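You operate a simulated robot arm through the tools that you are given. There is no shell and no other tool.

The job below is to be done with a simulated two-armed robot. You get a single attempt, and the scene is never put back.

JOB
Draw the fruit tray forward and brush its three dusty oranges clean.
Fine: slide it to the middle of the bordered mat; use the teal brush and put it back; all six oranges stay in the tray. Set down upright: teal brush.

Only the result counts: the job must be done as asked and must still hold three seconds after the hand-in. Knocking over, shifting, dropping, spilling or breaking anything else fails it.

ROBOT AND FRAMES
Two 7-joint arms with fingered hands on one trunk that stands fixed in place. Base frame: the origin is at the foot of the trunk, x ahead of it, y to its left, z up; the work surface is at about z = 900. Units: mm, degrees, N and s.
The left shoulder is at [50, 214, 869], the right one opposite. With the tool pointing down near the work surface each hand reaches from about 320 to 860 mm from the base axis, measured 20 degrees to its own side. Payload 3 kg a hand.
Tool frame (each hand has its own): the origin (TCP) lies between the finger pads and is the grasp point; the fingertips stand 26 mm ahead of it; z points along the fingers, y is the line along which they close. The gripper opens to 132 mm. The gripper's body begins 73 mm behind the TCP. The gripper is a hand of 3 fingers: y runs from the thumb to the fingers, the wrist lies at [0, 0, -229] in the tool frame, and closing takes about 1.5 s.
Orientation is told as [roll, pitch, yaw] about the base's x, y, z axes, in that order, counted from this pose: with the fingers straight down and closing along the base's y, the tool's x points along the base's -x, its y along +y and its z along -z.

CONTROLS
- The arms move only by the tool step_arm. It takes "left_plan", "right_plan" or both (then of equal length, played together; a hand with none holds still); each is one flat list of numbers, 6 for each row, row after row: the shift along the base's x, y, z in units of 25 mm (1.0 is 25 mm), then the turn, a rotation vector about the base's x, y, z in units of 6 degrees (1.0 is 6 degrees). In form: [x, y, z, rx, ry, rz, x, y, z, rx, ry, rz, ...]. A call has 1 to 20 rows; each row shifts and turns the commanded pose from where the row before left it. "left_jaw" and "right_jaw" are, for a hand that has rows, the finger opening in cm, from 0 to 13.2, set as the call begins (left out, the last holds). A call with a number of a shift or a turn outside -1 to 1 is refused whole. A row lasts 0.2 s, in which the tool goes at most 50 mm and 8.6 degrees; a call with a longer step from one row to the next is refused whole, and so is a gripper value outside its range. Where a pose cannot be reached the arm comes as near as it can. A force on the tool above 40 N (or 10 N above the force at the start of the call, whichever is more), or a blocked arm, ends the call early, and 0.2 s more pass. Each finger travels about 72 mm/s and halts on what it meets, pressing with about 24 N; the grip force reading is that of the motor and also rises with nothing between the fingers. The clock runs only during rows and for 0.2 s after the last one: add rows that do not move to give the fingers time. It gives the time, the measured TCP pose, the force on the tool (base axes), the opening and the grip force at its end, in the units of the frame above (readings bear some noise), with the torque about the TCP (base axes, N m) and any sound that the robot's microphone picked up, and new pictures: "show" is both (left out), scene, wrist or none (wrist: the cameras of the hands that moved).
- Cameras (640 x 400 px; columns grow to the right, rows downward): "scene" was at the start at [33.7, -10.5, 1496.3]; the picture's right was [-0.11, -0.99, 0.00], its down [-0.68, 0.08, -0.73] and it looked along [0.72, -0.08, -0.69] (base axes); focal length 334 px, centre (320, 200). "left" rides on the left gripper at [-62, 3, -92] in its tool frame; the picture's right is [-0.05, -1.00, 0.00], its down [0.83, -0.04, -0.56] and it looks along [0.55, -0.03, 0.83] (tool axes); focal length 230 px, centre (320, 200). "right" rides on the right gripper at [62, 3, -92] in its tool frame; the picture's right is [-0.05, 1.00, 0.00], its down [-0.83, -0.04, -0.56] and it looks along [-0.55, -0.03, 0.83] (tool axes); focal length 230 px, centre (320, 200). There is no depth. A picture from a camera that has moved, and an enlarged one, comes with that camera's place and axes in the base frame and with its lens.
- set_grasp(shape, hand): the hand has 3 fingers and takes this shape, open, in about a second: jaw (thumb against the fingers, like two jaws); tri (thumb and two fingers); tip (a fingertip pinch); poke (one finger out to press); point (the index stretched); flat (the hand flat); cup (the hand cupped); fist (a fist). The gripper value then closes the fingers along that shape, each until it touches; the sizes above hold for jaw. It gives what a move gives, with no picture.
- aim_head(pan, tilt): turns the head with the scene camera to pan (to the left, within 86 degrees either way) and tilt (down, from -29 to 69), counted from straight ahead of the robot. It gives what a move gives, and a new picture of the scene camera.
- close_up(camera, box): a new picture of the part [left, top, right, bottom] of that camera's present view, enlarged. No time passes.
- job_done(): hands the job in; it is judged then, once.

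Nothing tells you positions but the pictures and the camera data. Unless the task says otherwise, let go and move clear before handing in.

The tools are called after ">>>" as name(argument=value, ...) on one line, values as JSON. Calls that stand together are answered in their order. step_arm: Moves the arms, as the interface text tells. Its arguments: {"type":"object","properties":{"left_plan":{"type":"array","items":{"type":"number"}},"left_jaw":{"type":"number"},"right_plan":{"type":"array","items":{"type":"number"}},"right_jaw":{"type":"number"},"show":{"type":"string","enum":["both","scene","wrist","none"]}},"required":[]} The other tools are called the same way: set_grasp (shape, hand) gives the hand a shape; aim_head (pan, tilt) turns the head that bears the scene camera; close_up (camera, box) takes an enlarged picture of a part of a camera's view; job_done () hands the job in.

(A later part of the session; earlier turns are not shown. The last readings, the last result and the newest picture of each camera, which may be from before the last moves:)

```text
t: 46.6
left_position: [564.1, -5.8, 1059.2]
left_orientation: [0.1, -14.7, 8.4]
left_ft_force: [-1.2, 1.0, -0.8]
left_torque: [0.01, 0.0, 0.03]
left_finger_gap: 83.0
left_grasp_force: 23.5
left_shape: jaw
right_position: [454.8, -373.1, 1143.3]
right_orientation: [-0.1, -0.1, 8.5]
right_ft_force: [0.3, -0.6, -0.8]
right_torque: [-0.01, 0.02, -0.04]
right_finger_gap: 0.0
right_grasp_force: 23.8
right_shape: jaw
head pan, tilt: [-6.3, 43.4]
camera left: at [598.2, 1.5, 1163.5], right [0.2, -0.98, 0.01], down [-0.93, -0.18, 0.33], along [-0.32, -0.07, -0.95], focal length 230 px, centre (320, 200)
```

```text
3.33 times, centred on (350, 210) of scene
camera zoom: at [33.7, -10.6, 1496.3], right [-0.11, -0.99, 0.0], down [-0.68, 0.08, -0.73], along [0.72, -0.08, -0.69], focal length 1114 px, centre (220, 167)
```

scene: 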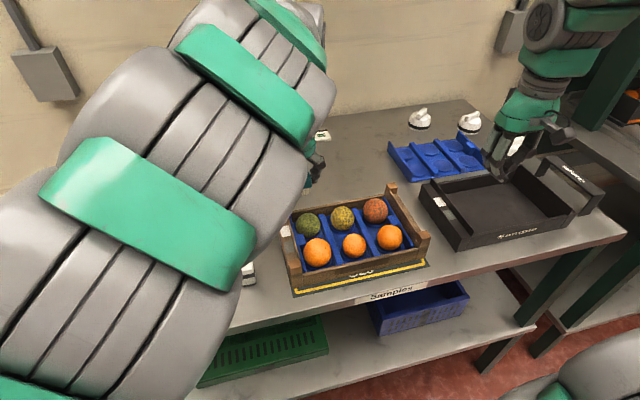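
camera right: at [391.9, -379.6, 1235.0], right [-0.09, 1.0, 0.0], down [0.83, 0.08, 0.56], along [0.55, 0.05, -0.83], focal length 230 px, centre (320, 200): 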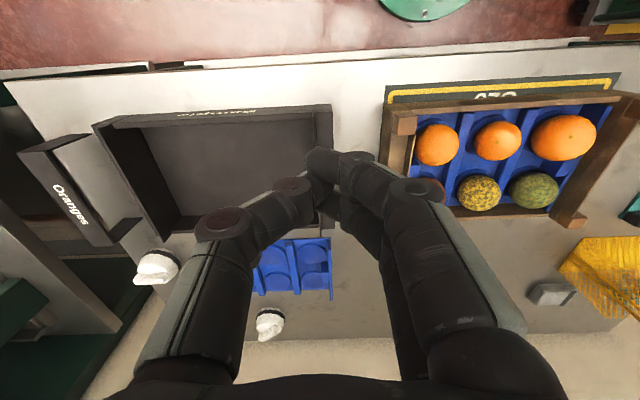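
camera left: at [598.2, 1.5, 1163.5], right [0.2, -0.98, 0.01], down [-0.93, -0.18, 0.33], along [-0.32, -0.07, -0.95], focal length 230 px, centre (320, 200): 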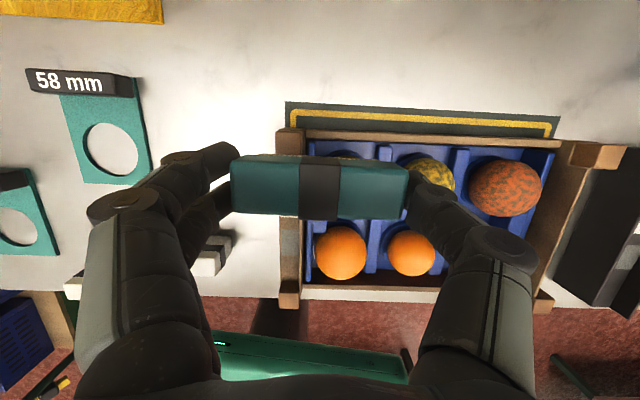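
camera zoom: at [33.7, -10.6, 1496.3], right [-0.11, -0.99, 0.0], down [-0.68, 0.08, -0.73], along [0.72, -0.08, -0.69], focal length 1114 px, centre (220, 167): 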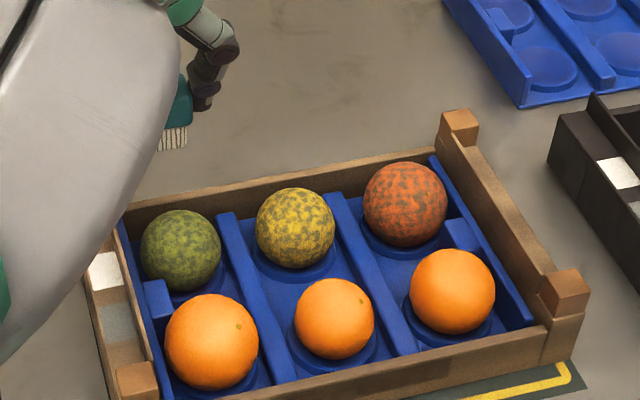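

The brush is next to the tray. I'll start with the green-dusted orange at about (545, -40, top z about 962), bringing the brush above it and lowering until the bristles touch.

>>> step_arm(left_plan=[-0.44, -0.68, -0.6, 0, 0, 0, -0.44, -0.68, -0.7, 0, 0, 0], show="wrist")

>>> close_up(camera="left", box=[200, 80, 480, 270])

>>> close_up(camera="scene", box=[260, 150, 440, 270])

>>> close_up(camera="right", box=[380, 60, 640, 240])

```text
t: 47.2
left_position: [541.1, -40.2, 1029.1]
left_orientation: [0.1, -14.8, 8.4]
left_ft_force: [-0.5, -0.3, -0.9]
left_torque: [0.02, 0.02, -0.02]
left_finger_gap: 82.7
left_grasp_force: 23.9
left_shape: jaw
right_position: [454.1, -373.1, 1143.7]
right_orientation: [-0.1, 0.0, 8.3]
right_ft_force: [-0.6, -0.4, 0.0]
right_torque: [-0.04, 0.01, 0.01]
right_finger_gap: 0.0
right_grasp_force: 23.9
right_shape: jaw
head pan, tilt: [-6.3, 43.4]
camera left: at [576.1, -32.7, 1131.9], right [0.2, -0.98, 0.01], down [-0.93, -0.18, 0.32], along [-0.32, -0.07, -0.95], focal length 230 px, centre (320, 200)
```

left: 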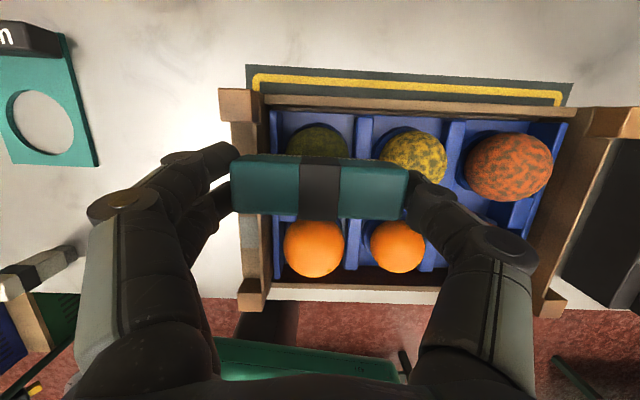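

```text
2.11 times, centred on (340, 175) of left
camera zoom: at [576.1, -32.7, 1131.9], right [0.2, -0.98, 0.01], down [-0.93, -0.18, 0.32], along [-0.32, -0.07, -0.95], focal length 484 px, centre (278, 253)
```

zoom: 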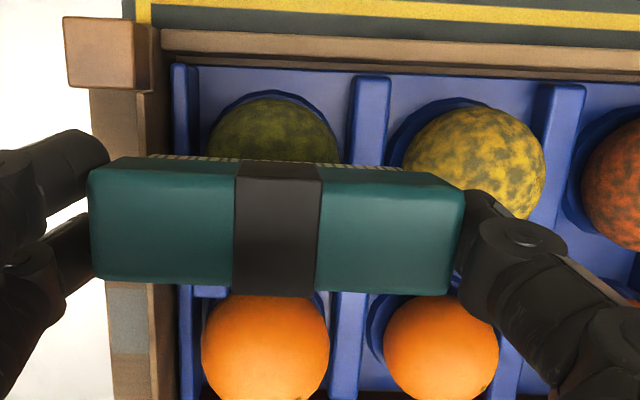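

```text
3.33 times, centred on (350, 210) of scene
camera zoom: at [33.7, -10.5, 1496.3], right [-0.11, -0.99, 0.0], down [-0.68, 0.07, -0.73], along [0.72, -0.08, -0.69], focal length 1114 px, centre (220, 167)
```

zoom: 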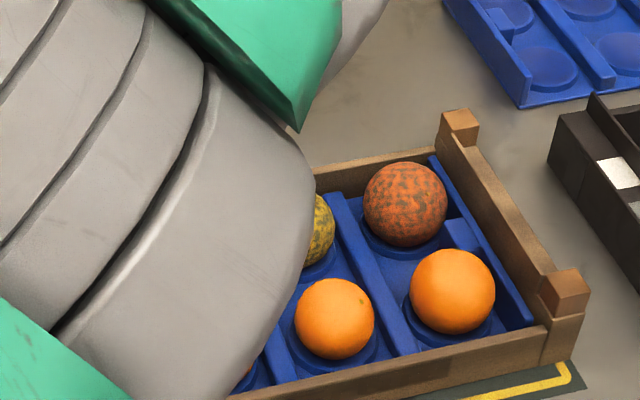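

```text
2.22 times, centred on (510, 150) of right
camera zoom: at [391.9, -379.3, 1235.0], right [-0.09, 1.0, 0.0], down [0.83, 0.08, 0.56], along [0.55, 0.05, -0.83], focal length 511 px, centre (-102, 311)
```

zoom: 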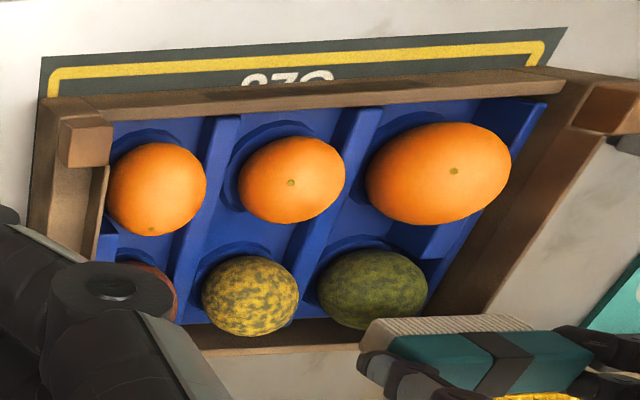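

>>> step_arm(left_plan=[0, 0, -0.32, 0, 0, 0, 0, 0, -0.32, 0, 0, 0, 0, 0, 0, 0, 0, 0], show="none")

>>> step_arm(left_plan=[0, 0, -0.08, 0, 0, 0, 0, 0, 0, 0, 0, 0], show="none")

>>> step_arm(left_plan=[0, 0, -0.08, 0, 0, 0, 0, 0, 0, 0, 0, 0], show="none")

>>> step_arm(left_plan=[0, 0, -0.08, 0, 0, 0, 0, 0, 0, 0, 0, 0], show="none")

>>> close_up(camera="right", box=[380, 60, 640, 240])

```text
t: 48.0
left_position: [540.7, -40.5, 1012.3]
left_orientation: [0.0, -14.7, 8.4]
left_ft_force: [-0.5, 0.0, -0.1]
left_torque: [-0.03, 0.01, 0.02]
left_finger_gap: 82.8
left_grasp_force: 24.0
left_shape: jaw
right_position: [454.4, -373.0, 1142.3]
right_orientation: [0.0, 0.0, 8.4]
right_ft_force: [0.6, -0.2, 0.4]
right_torque: [-0.02, -0.02, -0.02]
right_finger_gap: 0.0
right_grasp_force: 23.6
right_shape: jaw
head pan, tilt: [-6.3, 43.4]
```

```text
t: 48.6
left_position: [541.1, -40.0, 1009.9]
left_orientation: [0.1, -14.7, 8.4]
left_ft_force: [0.0, 0.8, -0.7]
left_torque: [0.02, 0.0, -0.01]
left_finger_gap: 82.9
left_grasp_force: 24.0
left_shape: jaw
right_position: [453.8, -373.7, 1143.5]
right_orientation: [0.0, 0.0, 8.3]
right_ft_force: [-0.3, 0.2, 0.5]
right_torque: [-0.02, 0.0, -0.03]
right_finger_gap: 0.1
right_grasp_force: 23.5
right_shape: jaw
head pan, tilt: [-6.3, 43.4]
```

```text
t: 49.2
left_position: [540.0, -40.1, 1007.8]
left_orientation: [0.1, -14.7, 8.4]
left_ft_force: [0.0, -0.4, -1.3]
left_torque: [0.03, 0.02, -0.02]
left_finger_gap: 82.9
left_grasp_force: 24.3
left_shape: jaw
right_position: [453.6, -373.6, 1143.4]
right_orientation: [0.1, 0.0, 8.4]
right_ft_force: [0.3, -0.1, 0.1]
right_torque: [0.01, -0.02, -0.01]
right_finger_gap: 0.0
right_grasp_force: 24.0
right_shape: jaw
head pan, tilt: [-6.3, 43.4]
```

```text
t: 49.8
left_position: [540.0, -40.4, 1005.9]
left_orientation: [0.1, -14.7, 8.3]
left_ft_force: [0.2, 0.2, -0.8]
left_torque: [-0.03, -0.01, -0.01]
left_finger_gap: 82.8
left_grasp_force: 24.2
left_shape: jaw
right_position: [454.8, -374.1, 1142.2]
right_orientation: [0.1, 0.0, 8.4]
right_ft_force: [0.1, 0.2, 0.8]
right_torque: [0.0, 0.02, 0.03]
right_finger_gap: 0.2
right_grasp_force: 23.3
right_shape: jaw
head pan, tilt: [-6.3, 43.4]
```

```text
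2.22 times, centred on (510, 150) of right
camera zoom: at [391.9, -379.3, 1235.0], right [-0.09, 1.0, 0.0], down [0.83, 0.08, 0.56], along [0.55, 0.05, -0.83], focal length 511 px, centre (-102, 311)
```

zoom: 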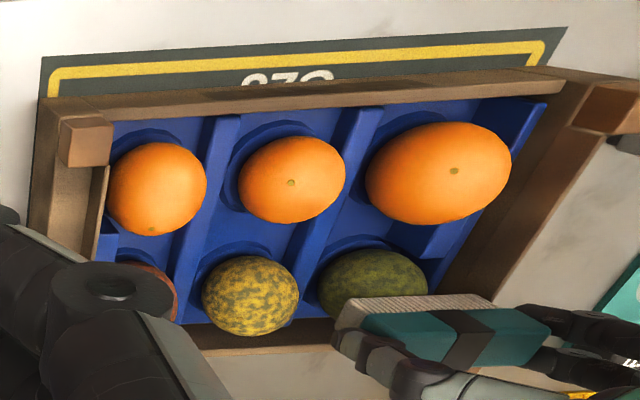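

>>> step_arm(left_plan=[0, 0, -0.08, 0, 0, 0, 0, 0, 0, 0, 0, 0], show="none")

>>> step_arm(left_plan=[0, 0, -0.08, 0, 0, 0, 0, 0, 0, 0, 0, 0], show="none")

>>> step_arm(left_plan=[0, 0, -0.06, 0, 0, 0, 0, 0, 0, 0, 0, 0], show="none")

>>> close_up(camera="left", box=[200, 80, 480, 270])

>>> close_up(camera="right", box=[500, 140, 600, 220])

```text
t: 50.4
left_position: [541.0, -40.6, 1004.8]
left_orientation: [0.0, -14.8, 8.4]
left_ft_force: [-0.8, 1.0, 15.3]
left_torque: [0.11, -0.06, 0.05]
left_finger_gap: 82.7
left_grasp_force: 24.3
left_shape: jaw
right_position: [454.4, -373.7, 1142.9]
right_orientation: [0.0, 0.0, 8.5]
right_ft_force: [0.0, -0.1, 0.1]
right_torque: [-0.03, 0.01, 0.01]
right_finger_gap: 0.2
right_grasp_force: 24.2
right_shape: jaw
head pan, tilt: [-6.3, 43.4]
```

```text
t: 51.0
left_position: [540.5, -38.9, 1002.9]
left_orientation: [-0.1, -14.9, 8.3]
left_ft_force: [0.0, -0.3, 35.1]
left_torque: [0.11, -0.15, 0.02]
left_finger_gap: 82.2
left_grasp_force: 23.9
left_shape: jaw
right_position: [453.3, -374.6, 1143.0]
right_orientation: [0.0, 0.0, 8.3]
right_ft_force: [-0.3, -0.1, 0.4]
right_torque: [0.0, -0.04, -0.02]
right_finger_gap: 0.0
right_grasp_force: 24.3
right_shape: jaw
head pan, tilt: [-6.3, 43.4]
```

```text
t: 51.6
left_position: [540.6, -38.9, 999.9]
left_orientation: [0.1, -14.6, 8.4]
left_ft_force: [2.0, 0.9, -2.0]
left_torque: [0.01, -0.42, 0.08]
left_finger_gap: 78.4
left_grasp_force: 23.9
left_shape: jaw
right_position: [454.1, -373.8, 1143.2]
right_orientation: [0.1, 0.0, 8.3]
right_ft_force: [-0.1, 0.1, 0.5]
right_torque: [0.02, -0.01, 0.01]
right_finger_gap: 0.1
right_grasp_force: 23.8
right_shape: jaw
head pan, tilt: [-6.3, 43.4]
```

```text
2.11 times, centred on (340, 175) of left
camera zoom: at [576.1, -31.9, 1103.7], right [0.2, -0.98, 0.01], down [-0.93, -0.18, 0.33], along [-0.32, -0.07, -0.94], focal length 484 px, centre (278, 253)
```

zoom: 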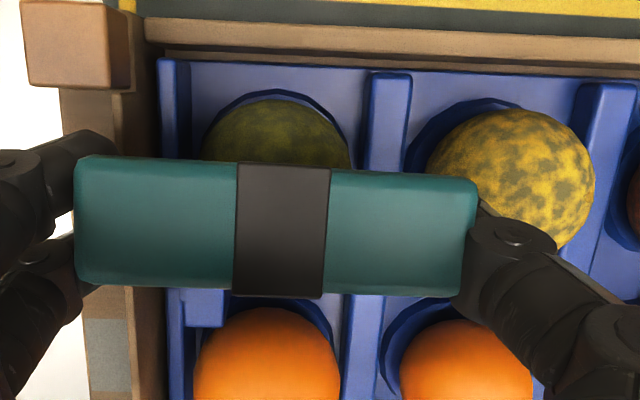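

```text
5.00 times, centred on (550, 180) of right
camera zoom: at [391.9, -379.3, 1235.0], right [-0.09, 1.0, 0.0], down [0.83, 0.08, 0.56], along [0.55, 0.05, -0.83], focal length 1150 px, centre (-830, 300)
```

zoom: 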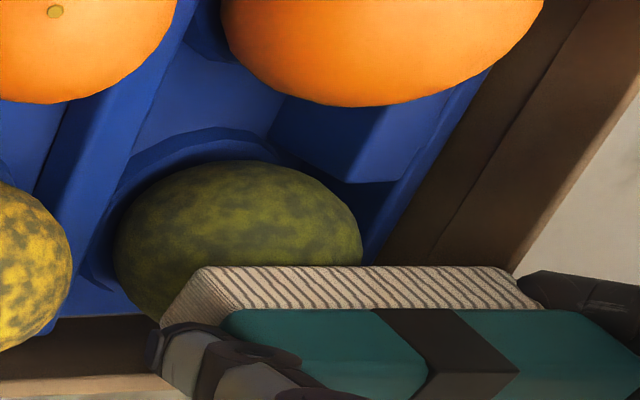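

I pressed too far: force reached 35 N and the brush slipped up in the grip (gap now 78 mm). I'll raise the hand and check the brush and the orange.

>>> step_arm(left_plan=[0, 0, 0.2, 0, 0, 0, 0, 0, 0.5, 0, 0, 0, 0, 0, 0.7, 0, 0, 0])

>>> close_up(camera="left", box=[200, 80, 480, 270])

>>> close_up(camera="right", box=[460, 100, 640, 230])

```text
t: 52.4
left_position: [541.0, -40.6, 1035.1]
left_orientation: [0.1, -14.7, 8.4]
left_ft_force: [2.4, 1.6, -4.0]
left_torque: [0.08, -0.39, 0.14]
left_finger_gap: 79.0
left_grasp_force: 24.1
left_shape: jaw
right_position: [454.2, -373.4, 1143.4]
right_orientation: [0.0, 0.0, 8.4]
right_ft_force: [-0.8, -0.3, -0.3]
right_torque: [-0.03, 0.0, -0.04]
right_finger_gap: 0.0
right_grasp_force: 23.7
right_shape: jaw
head pan, tilt: [-6.3, 43.4]
camera left: at [576.3, -32.7, 1139.8], right [0.2, -0.98, 0.01], down [-0.93, -0.18, 0.33], along [-0.32, -0.07, -0.94], focal length 230 px, centre (320, 200)
```

scene: 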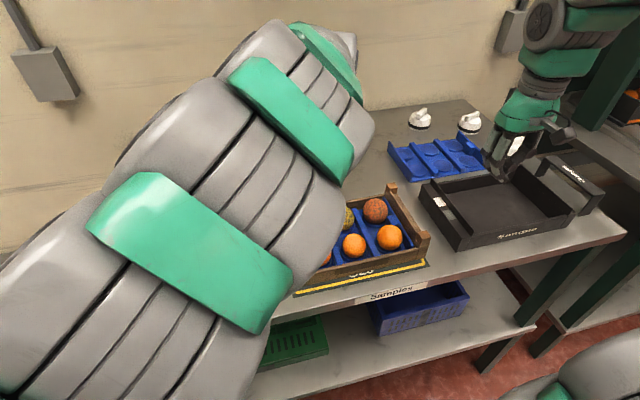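
left: 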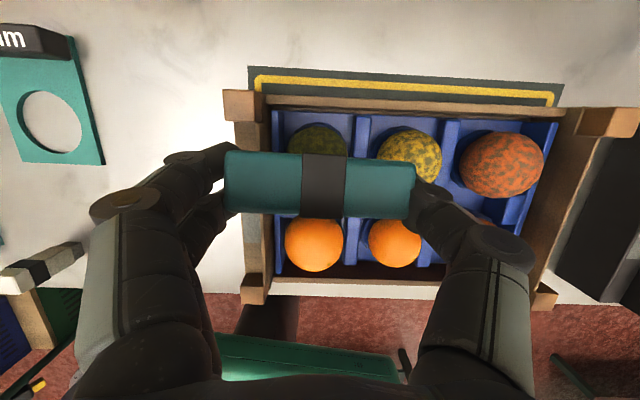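

```text
2.11 times, centred on (340, 175) of left
camera zoom: at [576.3, -32.7, 1139.8], right [0.2, -0.98, 0.01], down [-0.93, -0.18, 0.33], along [-0.32, -0.07, -0.94], focal length 484 px, centre (278, 253)
```

zoom: 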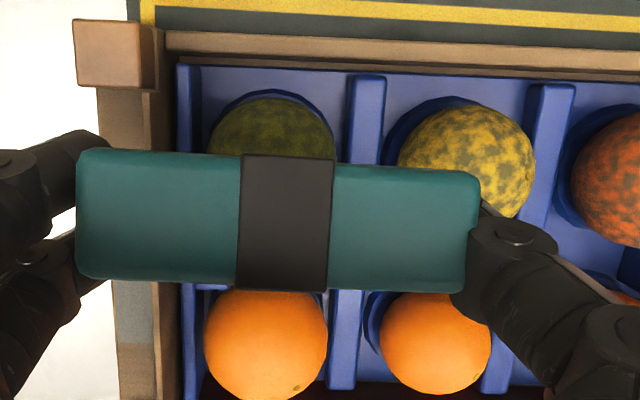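

```text
3.08 times, centred on (550, 165) of right
camera zoom: at [391.9, -379.3, 1235.0], right [-0.09, 1.0, 0.0], down [0.83, 0.08, 0.56], along [0.55, 0.05, -0.83], focal length 708 px, centre (-388, 308)
```

zoom: 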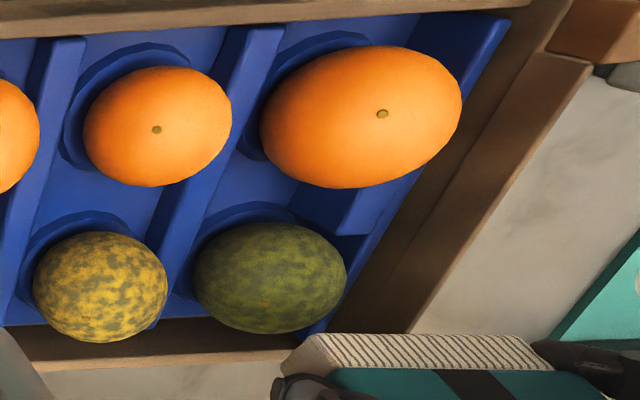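

>>> close_up(camera="right", box=[505, 160, 565, 205])

>>> close_up(camera="right", box=[455, 160, 515, 205])

>>> close_up(camera="left", box=[270, 110, 460, 230])

```text
8.89 times, centred on (535, 182) of right
camera zoom: at [391.9, -379.3, 1235.0], right [-0.09, 1.0, 0.0], down [0.83, 0.08, 0.56], along [0.55, 0.05, -0.83], focal length 2045 px, centre (-1591, 356)
```

zoom: 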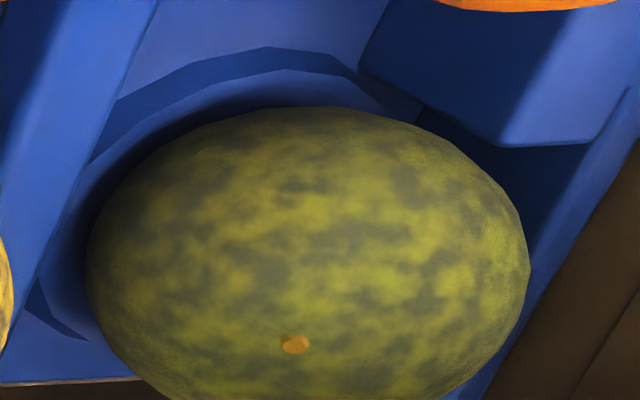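

```text
8.89 times, centred on (485, 182) of right
camera zoom: at [391.9, -379.3, 1235.0], right [-0.09, 1.0, 0.0], down [0.83, 0.08, 0.56], along [0.55, 0.05, -0.83], focal length 2045 px, centre (-1147, 356)
```

zoom: 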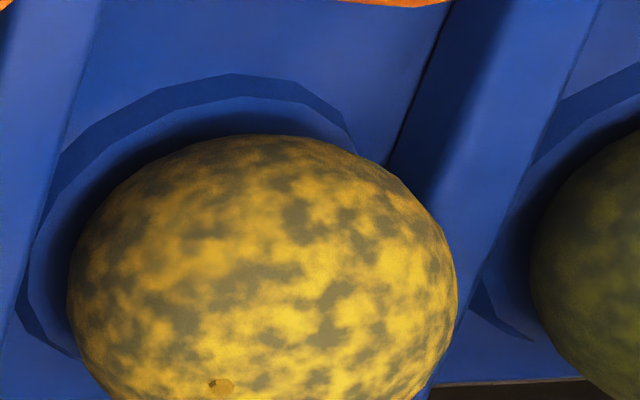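

```text
3.33 times, centred on (365, 170) of left
camera zoom: at [576.3, -32.7, 1139.8], right [0.2, -0.98, 0.01], down [-0.93, -0.18, 0.33], along [-0.32, -0.07, -0.94], focal length 767 px, centre (170, 300)
```

zoom: 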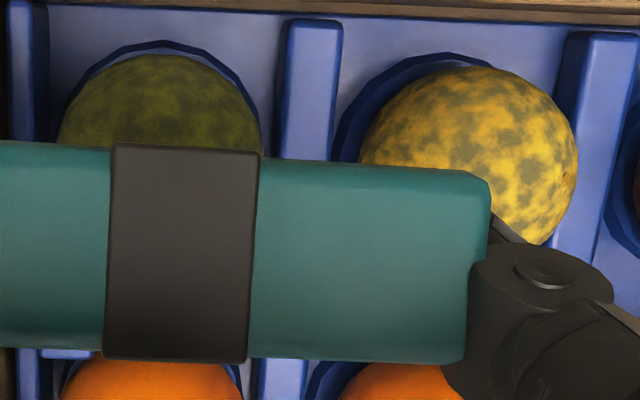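

The brush rode up about 8 mm and tilted slightly in the fingers, while the oranges and tray look undisturbed. I'll set it down on the bare table behind the tray and take a better, higher grip.

>>> step_arm(left_plan=[0.9, 0.05, 0, 0, 0, 0, 0.9, 0.05, 0, 0, 0, 0, 0.9, 0.05, 0, 0, 0, 0, 0.9, 0.05, 0, 0, 0, 0, 0.9, 0.05, 0, 0, 0, 0, 0.9, 0.05, 0, 0, 0, 0, 0.9, 0.05, 0, 0, 0, 0, 0, 0, -0.6, 0, 0, 0, 0, 0, -0.6, 0, 0, 0, 0, 0, -0.6, 0, 0, 0, 0, 0, -0.6, 0, 0, 0, 0, 0, -0.6, 0, 0, 0, 0, 0, 0, 0, 0, 0])

>>> close_up(camera="scene", box=[250, 110, 410, 210])

>>> close_up(camera="left", box=[200, 80, 480, 270])

```text
t: 55.2
left_position: [698.7, -33.3, 960.6]
left_orientation: [0.1, -14.8, 8.4]
left_ft_force: [3.2, 1.6, -4.0]
left_torque: [0.09, -0.32, 0.13]
left_finger_gap: 80.2
left_grasp_force: 23.6
left_shape: jaw
right_position: [454.0, -373.4, 1142.6]
right_orientation: [0.0, 0.0, 8.4]
right_ft_force: [0.2, -0.1, -0.3]
right_torque: [0.0, 0.02, 0.02]
right_finger_gap: 0.0
right_grasp_force: 24.1
right_shape: jaw
head pan, tilt: [-6.3, 43.4]
camera left: at [734.2, -24.7, 1064.6], right [0.2, -0.98, 0.01], down [-0.93, -0.18, 0.33], along [-0.32, -0.07, -0.95], focal length 230 px, centre (320, 200)
```

scene: 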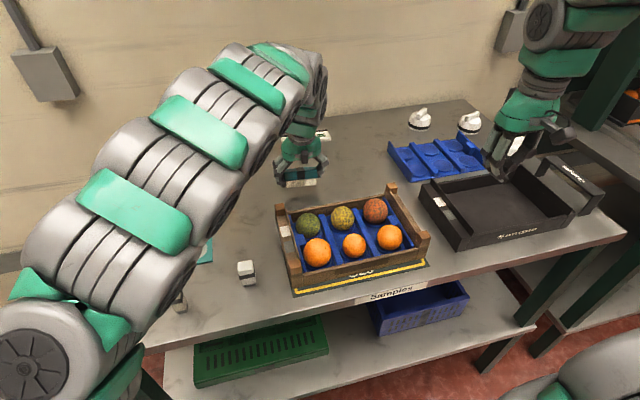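
left: 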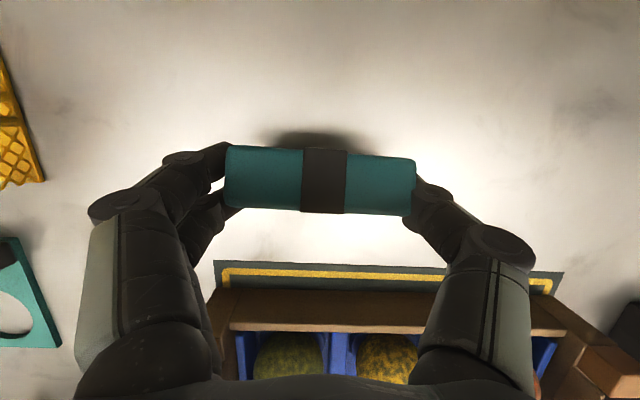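

```text
4.00 times, centred on (330, 160) of scene
camera zoom: at [33.7, -10.5, 1496.3], right [-0.11, -0.99, 0.0], down [-0.68, 0.08, -0.73], along [0.72, -0.08, -0.69], focal length 1336 px, centre (280, 360)
```

zoom: 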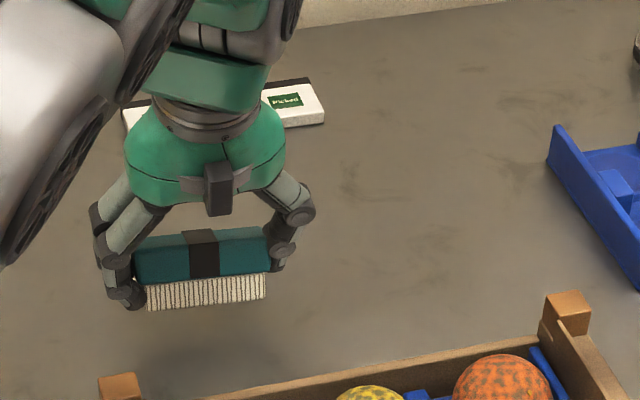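

```text
2.11 times, centred on (340, 175) of left
camera zoom: at [734.2, -24.7, 1064.6], right [0.2, -0.98, 0.01], down [-0.93, -0.18, 0.33], along [-0.32, -0.07, -0.95], focal length 484 px, centre (278, 253)
```

zoom: 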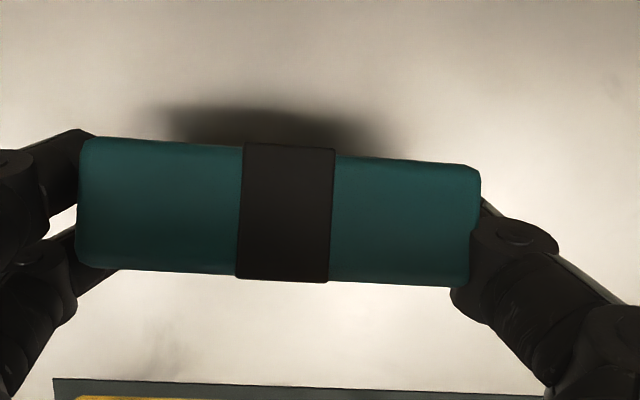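

>>> step_arm(left_plan=[0, 0, -0.25, 0, 0, 0, 0, 0, -0.25, 0, 0, 0, 0, 0, 0, 0, 0, 0], show="none")

>>> close_up(camera="scene", box=[265, 160, 345, 210])

```text
t: 56.0
left_position: [699.8, -31.7, 946.4]
left_orientation: [0.0, -14.7, 8.5]
left_ft_force: [3.6, 0.8, -5.0]
left_torque: [0.1, -0.3, 0.09]
left_finger_gap: 80.5
left_grasp_force: 24.2
left_shape: jaw
right_position: [453.5, -373.5, 1142.8]
right_orientation: [0.0, 0.1, 8.4]
right_ft_force: [-0.2, 0.3, -0.5]
right_torque: [-0.02, 0.0, 0.0]
right_finger_gap: 0.3
right_grasp_force: 23.6
right_shape: jaw
head pan, tilt: [-6.3, 43.4]
```

```text
8.00 times, centred on (305, 185) of scene
camera zoom: at [33.7, -10.5, 1496.3], right [-0.11, -0.99, 0.0], down [-0.68, 0.08, -0.73], along [0.72, -0.08, -0.69], focal length 2672 px, centre (440, 320)
```

zoom: 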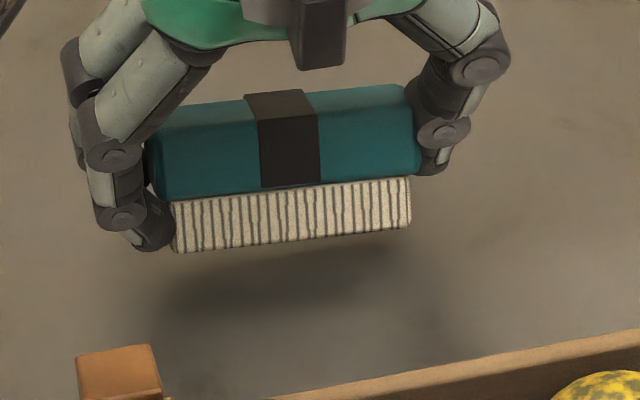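

>>> step_arm(left_plan=[0, 0, -0.12, 0, 0, 0, 0, 0, 0, 0, 0, 0], show="none")

>>> step_arm(left_plan=[0, 0, -0.08, 0, 0, 0, 0, 0, 0, 0, 0, 0], show="none")

>>> close_up(camera="scene", box=[265, 160, 345, 210])

```text
t: 56.6
left_position: [700.1, -32.0, 944.5]
left_orientation: [0.1, -14.7, 8.4]
left_ft_force: [3.3, 0.4, -4.3]
left_torque: [0.13, -0.25, 0.12]
left_finger_gap: 80.3
left_grasp_force: 24.0
left_shape: jaw
right_position: [454.0, -374.6, 1142.5]
right_orientation: [0.0, 0.0, 8.4]
right_ft_force: [-0.1, -0.4, 0.5]
right_torque: [0.03, -0.01, 0.0]
right_finger_gap: 0.0
right_grasp_force: 23.8
right_shape: jaw
head pan, tilt: [-6.3, 43.4]
```

```text
t: 57.2
left_position: [698.8, -32.2, 942.0]
left_orientation: [0.1, -14.7, 8.4]
left_ft_force: [3.5, 0.3, -5.6]
left_torque: [0.09, -0.25, 0.11]
left_finger_gap: 79.9
left_grasp_force: 23.9
left_shape: jaw
right_position: [454.0, -373.0, 1142.5]
right_orientation: [0.0, 0.0, 8.4]
right_ft_force: [-0.1, 0.2, 0.3]
right_torque: [-0.03, 0.02, -0.03]
right_finger_gap: 0.2
right_grasp_force: 23.7
right_shape: jaw
head pan, tilt: [-6.3, 43.4]
```

```text
8.00 times, centred on (305, 185) of scene
camera zoom: at [33.7, -10.5, 1496.3], right [-0.11, -0.99, 0.0], down [-0.68, 0.08, -0.73], along [0.72, -0.08, -0.69], focal length 2672 px, centre (440, 320)
```

zoom: 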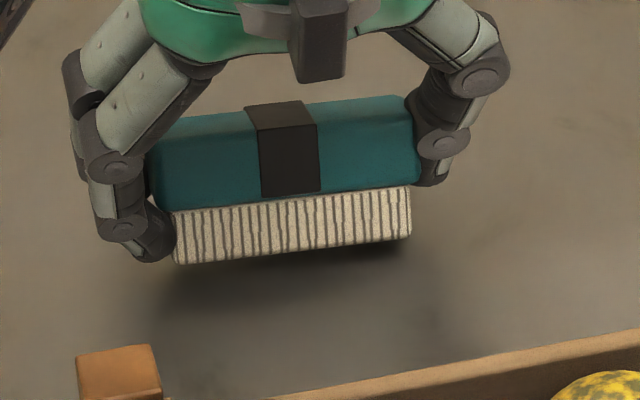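

>>> step_arm(left_plan=[0, 0, -0.08, 0, 0, 0, 0, 0, 0, 0, 0, 0], show="none")

>>> step_arm(left_plan=[0, 0, -0.06, 0, 0, 0, 0, 0, 0, 0, 0, 0], show="none")

>>> close_up(camera="scene", box=[265, 160, 345, 210])

```text
t: 57.8
left_position: [699.5, -31.8, 940.4]
left_orientation: [0.1, -14.7, 8.5]
left_ft_force: [-0.1, -0.6, 2.6]
left_torque: [-0.13, -0.05, 0.03]
left_finger_gap: 80.2
left_grasp_force: 24.0
left_shape: jaw
right_position: [454.2, -374.0, 1142.5]
right_orientation: [0.1, -0.1, 8.4]
right_ft_force: [-0.5, -0.2, 0.6]
right_torque: [0.02, 0.02, 0.02]
right_finger_gap: 0.0
right_grasp_force: 23.7
right_shape: jaw
head pan, tilt: [-6.3, 43.4]
```

```text
t: 58.4
left_position: [698.3, -31.6, 940.2]
left_orientation: [0.0, -14.9, 8.4]
left_ft_force: [-1.1, 1.3, 12.7]
left_torque: [-0.48, -0.11, 0.01]
left_finger_gap: 80.3
left_grasp_force: 24.1
left_shape: jaw
right_position: [454.5, -373.6, 1142.8]
right_orientation: [0.1, 0.1, 8.5]
right_ft_force: [0.1, 1.2, -0.1]
right_torque: [0.01, 0.0, 0.0]
right_finger_gap: 0.1
right_grasp_force: 24.0
right_shape: jaw
head pan, tilt: [-6.3, 43.4]
```

```text
8.00 times, centred on (305, 185) of scene
camera zoom: at [33.5, -10.5, 1496.3], right [-0.11, -0.99, 0.0], down [-0.68, 0.07, -0.73], along [0.72, -0.08, -0.69], focal length 2672 px, centre (440, 320)
```

zoom: 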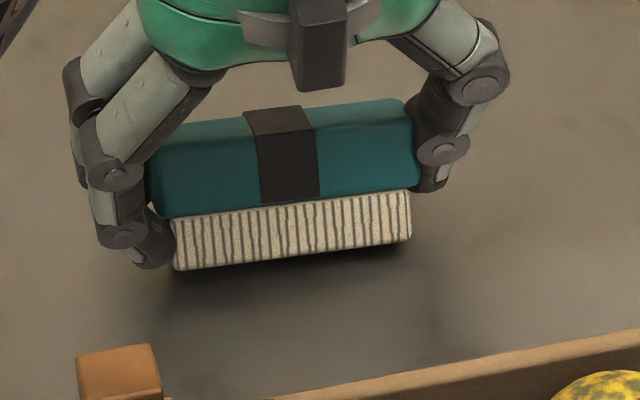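

The right end of the brush has touched the table. I'll open the fingers and let it settle flat.

>>> step_arm(left_plan=[0, 0, 0.03, 0, 0, 0, 0, 0, 0, 0, 0, 0, 0, 0, 0, 0, 0, 0, 0, 0, 0, 0, 0, 0], left_jaw=11.0)

>>> close_up(camera="scene", box=[265, 150, 345, 200])

>>> close_up(camera="left", box=[180, 60, 460, 250])

```text
t: 59.4
left_position: [698.2, -31.6, 940.6]
left_orientation: [0.1, -14.7, 8.4]
left_ft_force: [-0.7, -0.4, 0.5]
left_torque: [-0.03, 0.04, 0.01]
left_finger_gap: 109.9
left_grasp_force: 0.1
left_shape: jaw
right_position: [454.0, -374.2, 1142.5]
right_orientation: [0.0, 0.0, 8.4]
right_ft_force: [0.3, 0.3, 0.4]
right_torque: [-0.01, 0.0, 0.02]
right_finger_gap: 0.0
right_grasp_force: 23.7
right_shape: jaw
head pan, tilt: [-6.3, 43.4]
camera left: at [733.8, -23.8, 1044.3], right [0.2, -0.98, 0.01], down [-0.93, -0.18, 0.33], along [-0.32, -0.07, -0.95], focal length 230 px, centre (320, 200)
```

scene: 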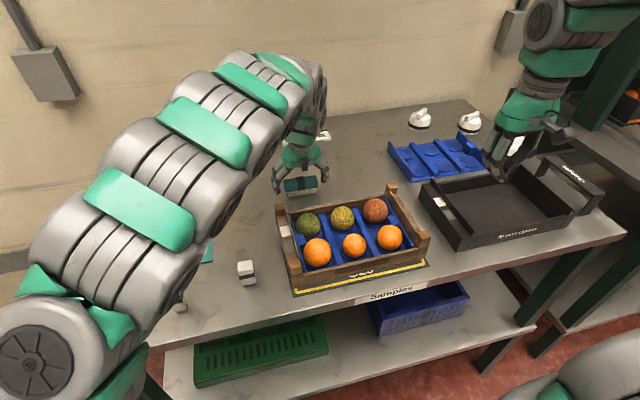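
left: 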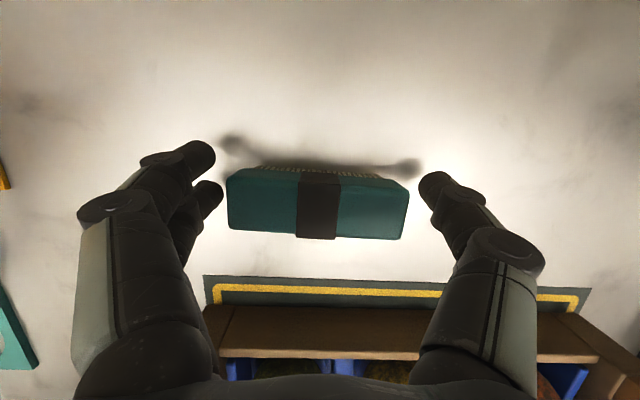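

```text
8.00 times, centred on (305, 175) of scene
camera zoom: at [33.7, -10.5, 1496.3], right [-0.11, -0.99, 0.0], down [-0.68, 0.08, -0.73], along [0.72, -0.08, -0.69], focal length 2672 px, centre (440, 400)
```

zoom: 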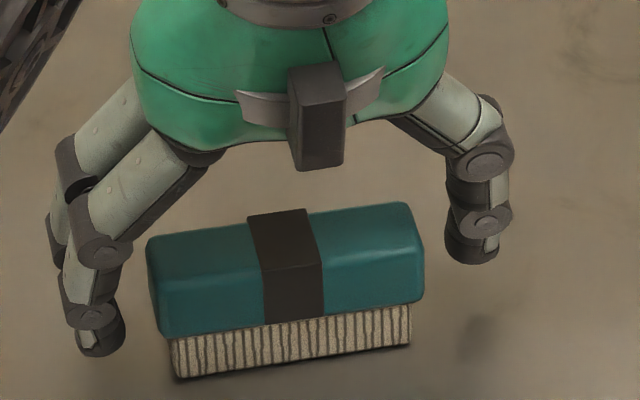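

```text
2.11 times, centred on (320, 155) of left
camera zoom: at [733.8, -23.8, 1044.3], right [0.2, -0.98, 0.01], down [-0.93, -0.18, 0.33], along [-0.32, -0.07, -0.95], focal length 484 px, centre (320, 295)
```

zoom: 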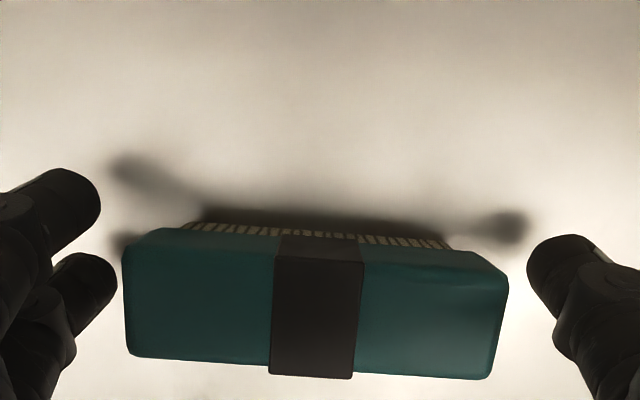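

The brush now stands upright and flat at about (695, -32). I'll regrip it higher on its body, with tips at about z 928, so there is margin against slipping.

>>> step_arm(left_plan=[0, 0, 0.25, 0, 0, -0.15, -0.15, -0.02, 0.25, 0, 0, -0.15, -0.15, -0.02, 0, 0, 0, 0, 0, 0, 0, 0, 0, 0], show="none")

>>> close_up(camera="left", box=[180, 60, 460, 250])

>>> close_up(camera="scene", box=[265, 150, 345, 200])

```text
t: 60.4
left_position: [691.0, -32.6, 952.2]
left_orientation: [0.1, -14.7, 6.6]
left_ft_force: [-0.2, -0.6, -0.2]
left_torque: [0.01, -0.02, -0.04]
left_finger_gap: 109.5
left_grasp_force: 0.1
left_shape: jaw
right_position: [454.4, -374.1, 1142.5]
right_orientation: [0.0, 0.0, 8.4]
right_ft_force: [0.2, -0.4, -0.1]
right_torque: [0.0, -0.02, 0.0]
right_finger_gap: 0.1
right_grasp_force: 24.5
right_shape: jaw
head pan, tilt: [-6.3, 43.4]
```

```text
2.11 times, centred on (320, 155) of left
camera zoom: at [726.4, -25.9, 1057.1], right [0.16, -0.99, 0.01], down [-0.93, -0.15, 0.33], along [-0.32, -0.06, -0.95], focal length 484 px, centre (320, 295)
```

zoom: 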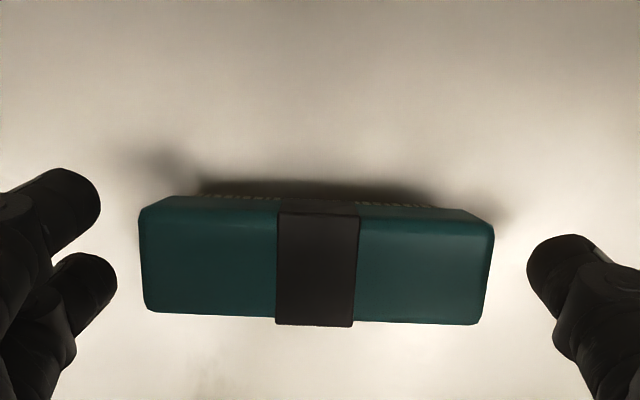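

```text
8.00 times, centred on (305, 175) of scene
camera zoom: at [33.7, -10.5, 1496.3], right [-0.11, -0.99, 0.0], down [-0.68, 0.08, -0.73], along [0.72, -0.08, -0.69], focal length 2672 px, centre (440, 400)
```

zoom: 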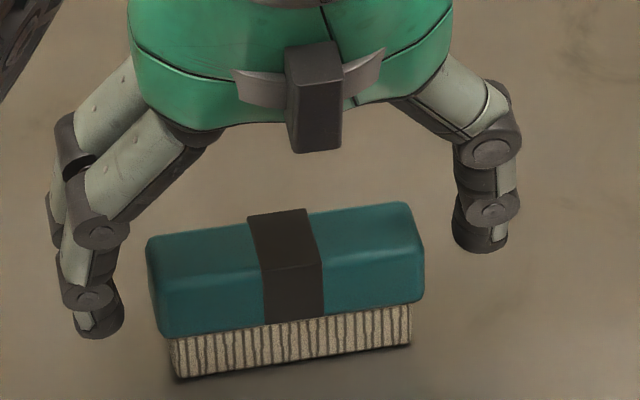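

>>> step_arm(left_plan=[0, 0, 0, 0, 0, 0, 0, 0, 0, 0, 0, 0, 0, 0, 0, 0, 0, 0, 0, 0, 0, 0, 0, 0, 0, 0, 0, 0, 0, 0], left_jaw=7.5, show="none")

>>> close_up(camera="left", box=[180, 60, 460, 250])

>>> close_up(camera="scene", box=[265, 150, 345, 200])

```text
t: 61.6
left_position: [691.8, -32.2, 952.3]
left_orientation: [0.2, -14.8, 6.6]
left_ft_force: [0.8, -0.8, 0.5]
left_torque: [0.01, 0.04, 0.01]
left_finger_gap: 82.6
left_grasp_force: 23.6
left_shape: jaw
right_position: [454.9, -374.1, 1143.3]
right_orientation: [-0.1, 0.0, 8.4]
right_ft_force: [0.0, 0.9, 0.3]
right_torque: [0.01, -0.02, -0.01]
right_finger_gap: 0.2
right_grasp_force: 24.0
right_shape: jaw
head pan, tilt: [-6.3, 43.4]
```

```text
2.11 times, centred on (320, 155) of left
camera zoom: at [726.3, -25.8, 1056.8], right [0.16, -0.99, 0.01], down [-0.93, -0.15, 0.33], along [-0.32, -0.06, -0.95], focal length 484 px, centre (320, 295)
```

zoom: 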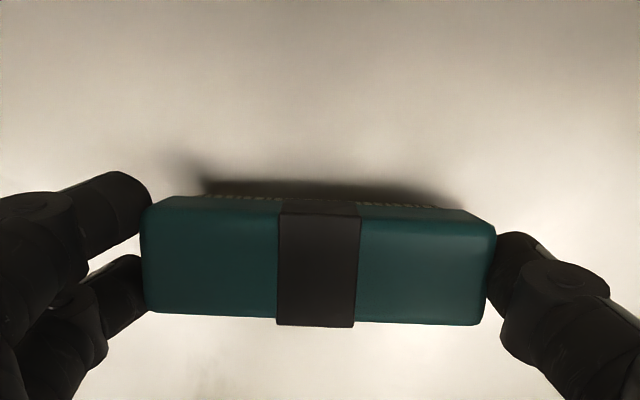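

```text
8.00 times, centred on (305, 175) of scene
camera zoom: at [33.7, -10.5, 1496.3], right [-0.11, -0.99, 0.0], down [-0.68, 0.08, -0.73], along [0.72, -0.08, -0.69], focal length 2672 px, centre (440, 400)
```

zoom: 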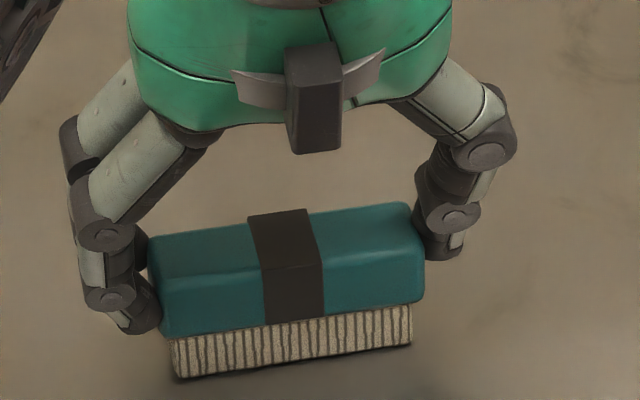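

Gripped again at 82.6 mm, with bristle tips about 52 mm below the TCP. I'll lift, return above the green orange, and come down much more gently.

>>> step_arm(left_plan=[0, 0, 0.3, 0, 0, 0, 0, 0, 0.6, 0, 0, 0, 0, 0, 0.8, 0, 0, 0, 0, 0, 0.8, 0, 0, 0, 0, 0, 0.8, 0, 0, 0, -0.857, -0.045, 0, 0, 0, 0, -0.857, -0.045, 0, 0, 0, 0, -0.857, -0.045, 0, 0, 0, 0, -0.857, -0.045, 0, 0, 0, 0, -0.857, -0.045, 0, 0, 0, 0, -0.857, -0.045, 0, 0, 0, 0, -0.857, -0.045, 0, 0, 0, 0, 0, 0, 0, 0, 0, 0])

>>> close_up(camera="left", box=[180, 60, 460, 250])

>>> close_up(camera="right", box=[460, 100, 640, 230])

```text
t: 64.4
left_position: [542.0, -40.4, 1035.1]
left_orientation: [0.1, -14.7, 6.6]
left_ft_force: [0.2, -0.5, -1.1]
left_torque: [-0.02, 0.0, -0.02]
left_finger_gap: 82.8
left_grasp_force: 24.3
left_shape: jaw
right_position: [453.9, -373.6, 1142.5]
right_orientation: [0.1, 0.0, 8.5]
right_ft_force: [0.3, 0.2, -0.2]
right_torque: [0.04, -0.02, -0.03]
right_finger_gap: 0.3
right_grasp_force: 24.0
right_shape: jaw
head pan, tilt: [-6.3, 43.4]
camera left: at [576.8, -33.6, 1139.0], right [0.16, -0.99, 0.01], down [-0.93, -0.15, 0.33], along [-0.32, -0.06, -0.95], focal length 230 px, centre (320, 200)
```

scene: 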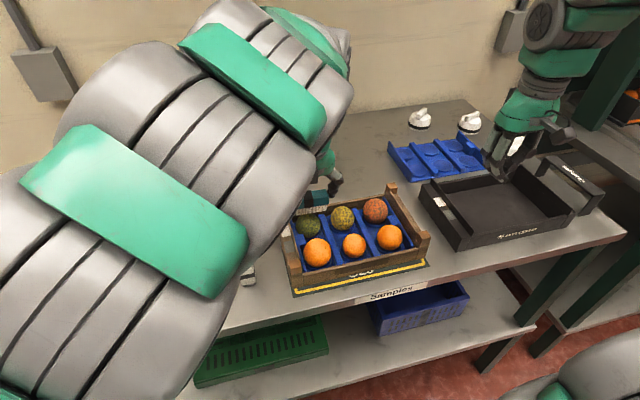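
left: 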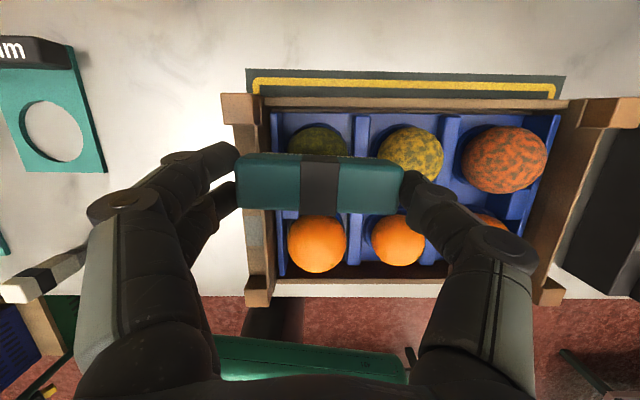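

```text
2.11 times, centred on (320, 155) of left
camera zoom: at [576.8, -33.6, 1139.0], right [0.16, -0.99, 0.01], down [-0.93, -0.15, 0.33], along [-0.32, -0.06, -0.95], focal length 484 px, centre (320, 295)
```

zoom: 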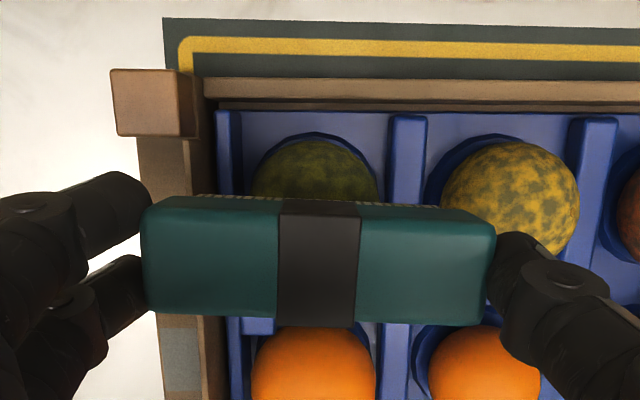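

```text
3.08 times, centred on (550, 165) of right
camera zoom: at [391.9, -379.3, 1235.0], right [-0.09, 1.0, 0.0], down [0.83, 0.08, 0.56], along [0.55, 0.05, -0.83], focal length 708 px, centre (-388, 308)
```

zoom: 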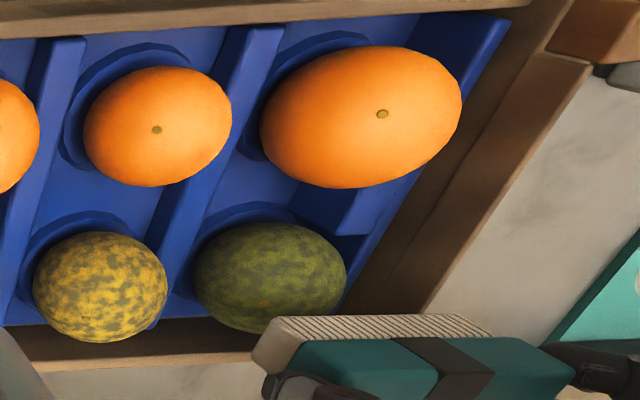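

>>> step_arm(left_plan=[0, 0, -0.3, 0, 0, 0, 0, 0, -0.3, 0, 0, 0, 0, 0, -0.2, 0, 0, 0, 0, 0, 0, 0, 0, 0], show="none")

>>> step_arm(left_plan=[0, 0, -0.04, 0, 0, 0, 0, 0, 0, 0, 0, 0], show="none")

>>> step_arm(left_plan=[0, 0, -0.04, 0, 0, 0, 0, 0, 0, 0, 0, 0], show="none")

```text
t: 65.4
left_position: [542.6, -40.9, 1015.8]
left_orientation: [0.1, -14.6, 6.6]
left_ft_force: [-1.3, -0.1, -1.6]
left_torque: [-0.02, 0.0, -0.01]
left_finger_gap: 83.0
left_grasp_force: 24.7
left_shape: jaw
right_position: [453.8, -373.6, 1142.2]
right_orientation: [0.1, 0.0, 8.4]
right_ft_force: [0.5, -0.2, 0.9]
right_torque: [0.01, -0.01, 0.02]
right_finger_gap: 0.1
right_grasp_force: 24.0
right_shape: jaw
head pan, tilt: [-6.3, 43.4]
```

```text
t: 66.0
left_position: [541.9, -39.7, 1014.1]
left_orientation: [0.1, -14.6, 6.6]
left_ft_force: [0.7, 0.8, -0.9]
left_torque: [-0.03, 0.01, 0.0]
left_finger_gap: 82.7
left_grasp_force: 24.9
left_shape: jaw
right_position: [454.8, -373.6, 1143.1]
right_orientation: [-0.1, 0.0, 8.3]
right_ft_force: [-0.2, -0.3, 0.0]
right_torque: [0.0, 0.04, 0.01]
right_finger_gap: 0.0
right_grasp_force: 24.5
right_shape: jaw
head pan, tilt: [-6.3, 43.4]
```

```text
t: 66.6
left_position: [541.9, -39.7, 1012.9]
left_orientation: [0.1, -14.7, 6.7]
left_ft_force: [0.3, -0.4, -0.6]
left_torque: [-0.01, 0.02, 0.03]
left_finger_gap: 82.9
left_grasp_force: 24.4
left_shape: jaw
right_position: [453.8, -373.7, 1141.8]
right_orientation: [0.0, 0.0, 8.4]
right_ft_force: [-0.1, 0.7, -0.1]
right_torque: [0.0, -0.02, 0.02]
right_finger_gap: 0.2
right_grasp_force: 23.7
right_shape: jaw
head pan, tilt: [-6.3, 43.4]
```

>>> step_arm(left_plan=[0, 0, -0.02, 0, 0, 0, 0, 0, 0, 0, 0, 0], show="none")

>>> step_arm(left_plan=[0, 0, -0.02, 0, 0, 0, 0, 0, 0, 0, 0, 0], show="none")

```text
t: 67.2
left_position: [542.0, -39.3, 1013.5]
left_orientation: [0.1, -14.6, 6.5]
left_ft_force: [0.6, -0.3, -1.0]
left_torque: [0.02, -0.03, 0.0]
left_finger_gap: 82.7
left_grasp_force: 23.9
left_shape: jaw
right_position: [454.6, -373.4, 1142.7]
right_orientation: [0.0, 0.0, 8.4]
right_ft_force: [0.9, 0.3, 0.4]
right_torque: [-0.01, -0.01, 0.02]
right_finger_gap: 0.0
right_grasp_force: 23.4
right_shape: jaw
head pan, tilt: [-6.3, 43.4]
```

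```text
t: 67.8
left_position: [541.0, -40.9, 1012.0]
left_orientation: [0.0, -14.7, 6.6]
left_ft_force: [1.6, -0.1, 1.6]
left_torque: [0.0, -0.04, 0.04]
left_finger_gap: 82.7
left_grasp_force: 24.0
left_shape: jaw
right_position: [453.3, -373.1, 1143.7]
right_orientation: [0.0, 0.0, 8.4]
right_ft_force: [0.5, 0.4, 0.1]
right_torque: [0.01, 0.01, 0.0]
right_finger_gap: 0.0
right_grasp_force: 23.6
right_shape: jaw
head pan, tilt: [-6.3, 43.4]
```

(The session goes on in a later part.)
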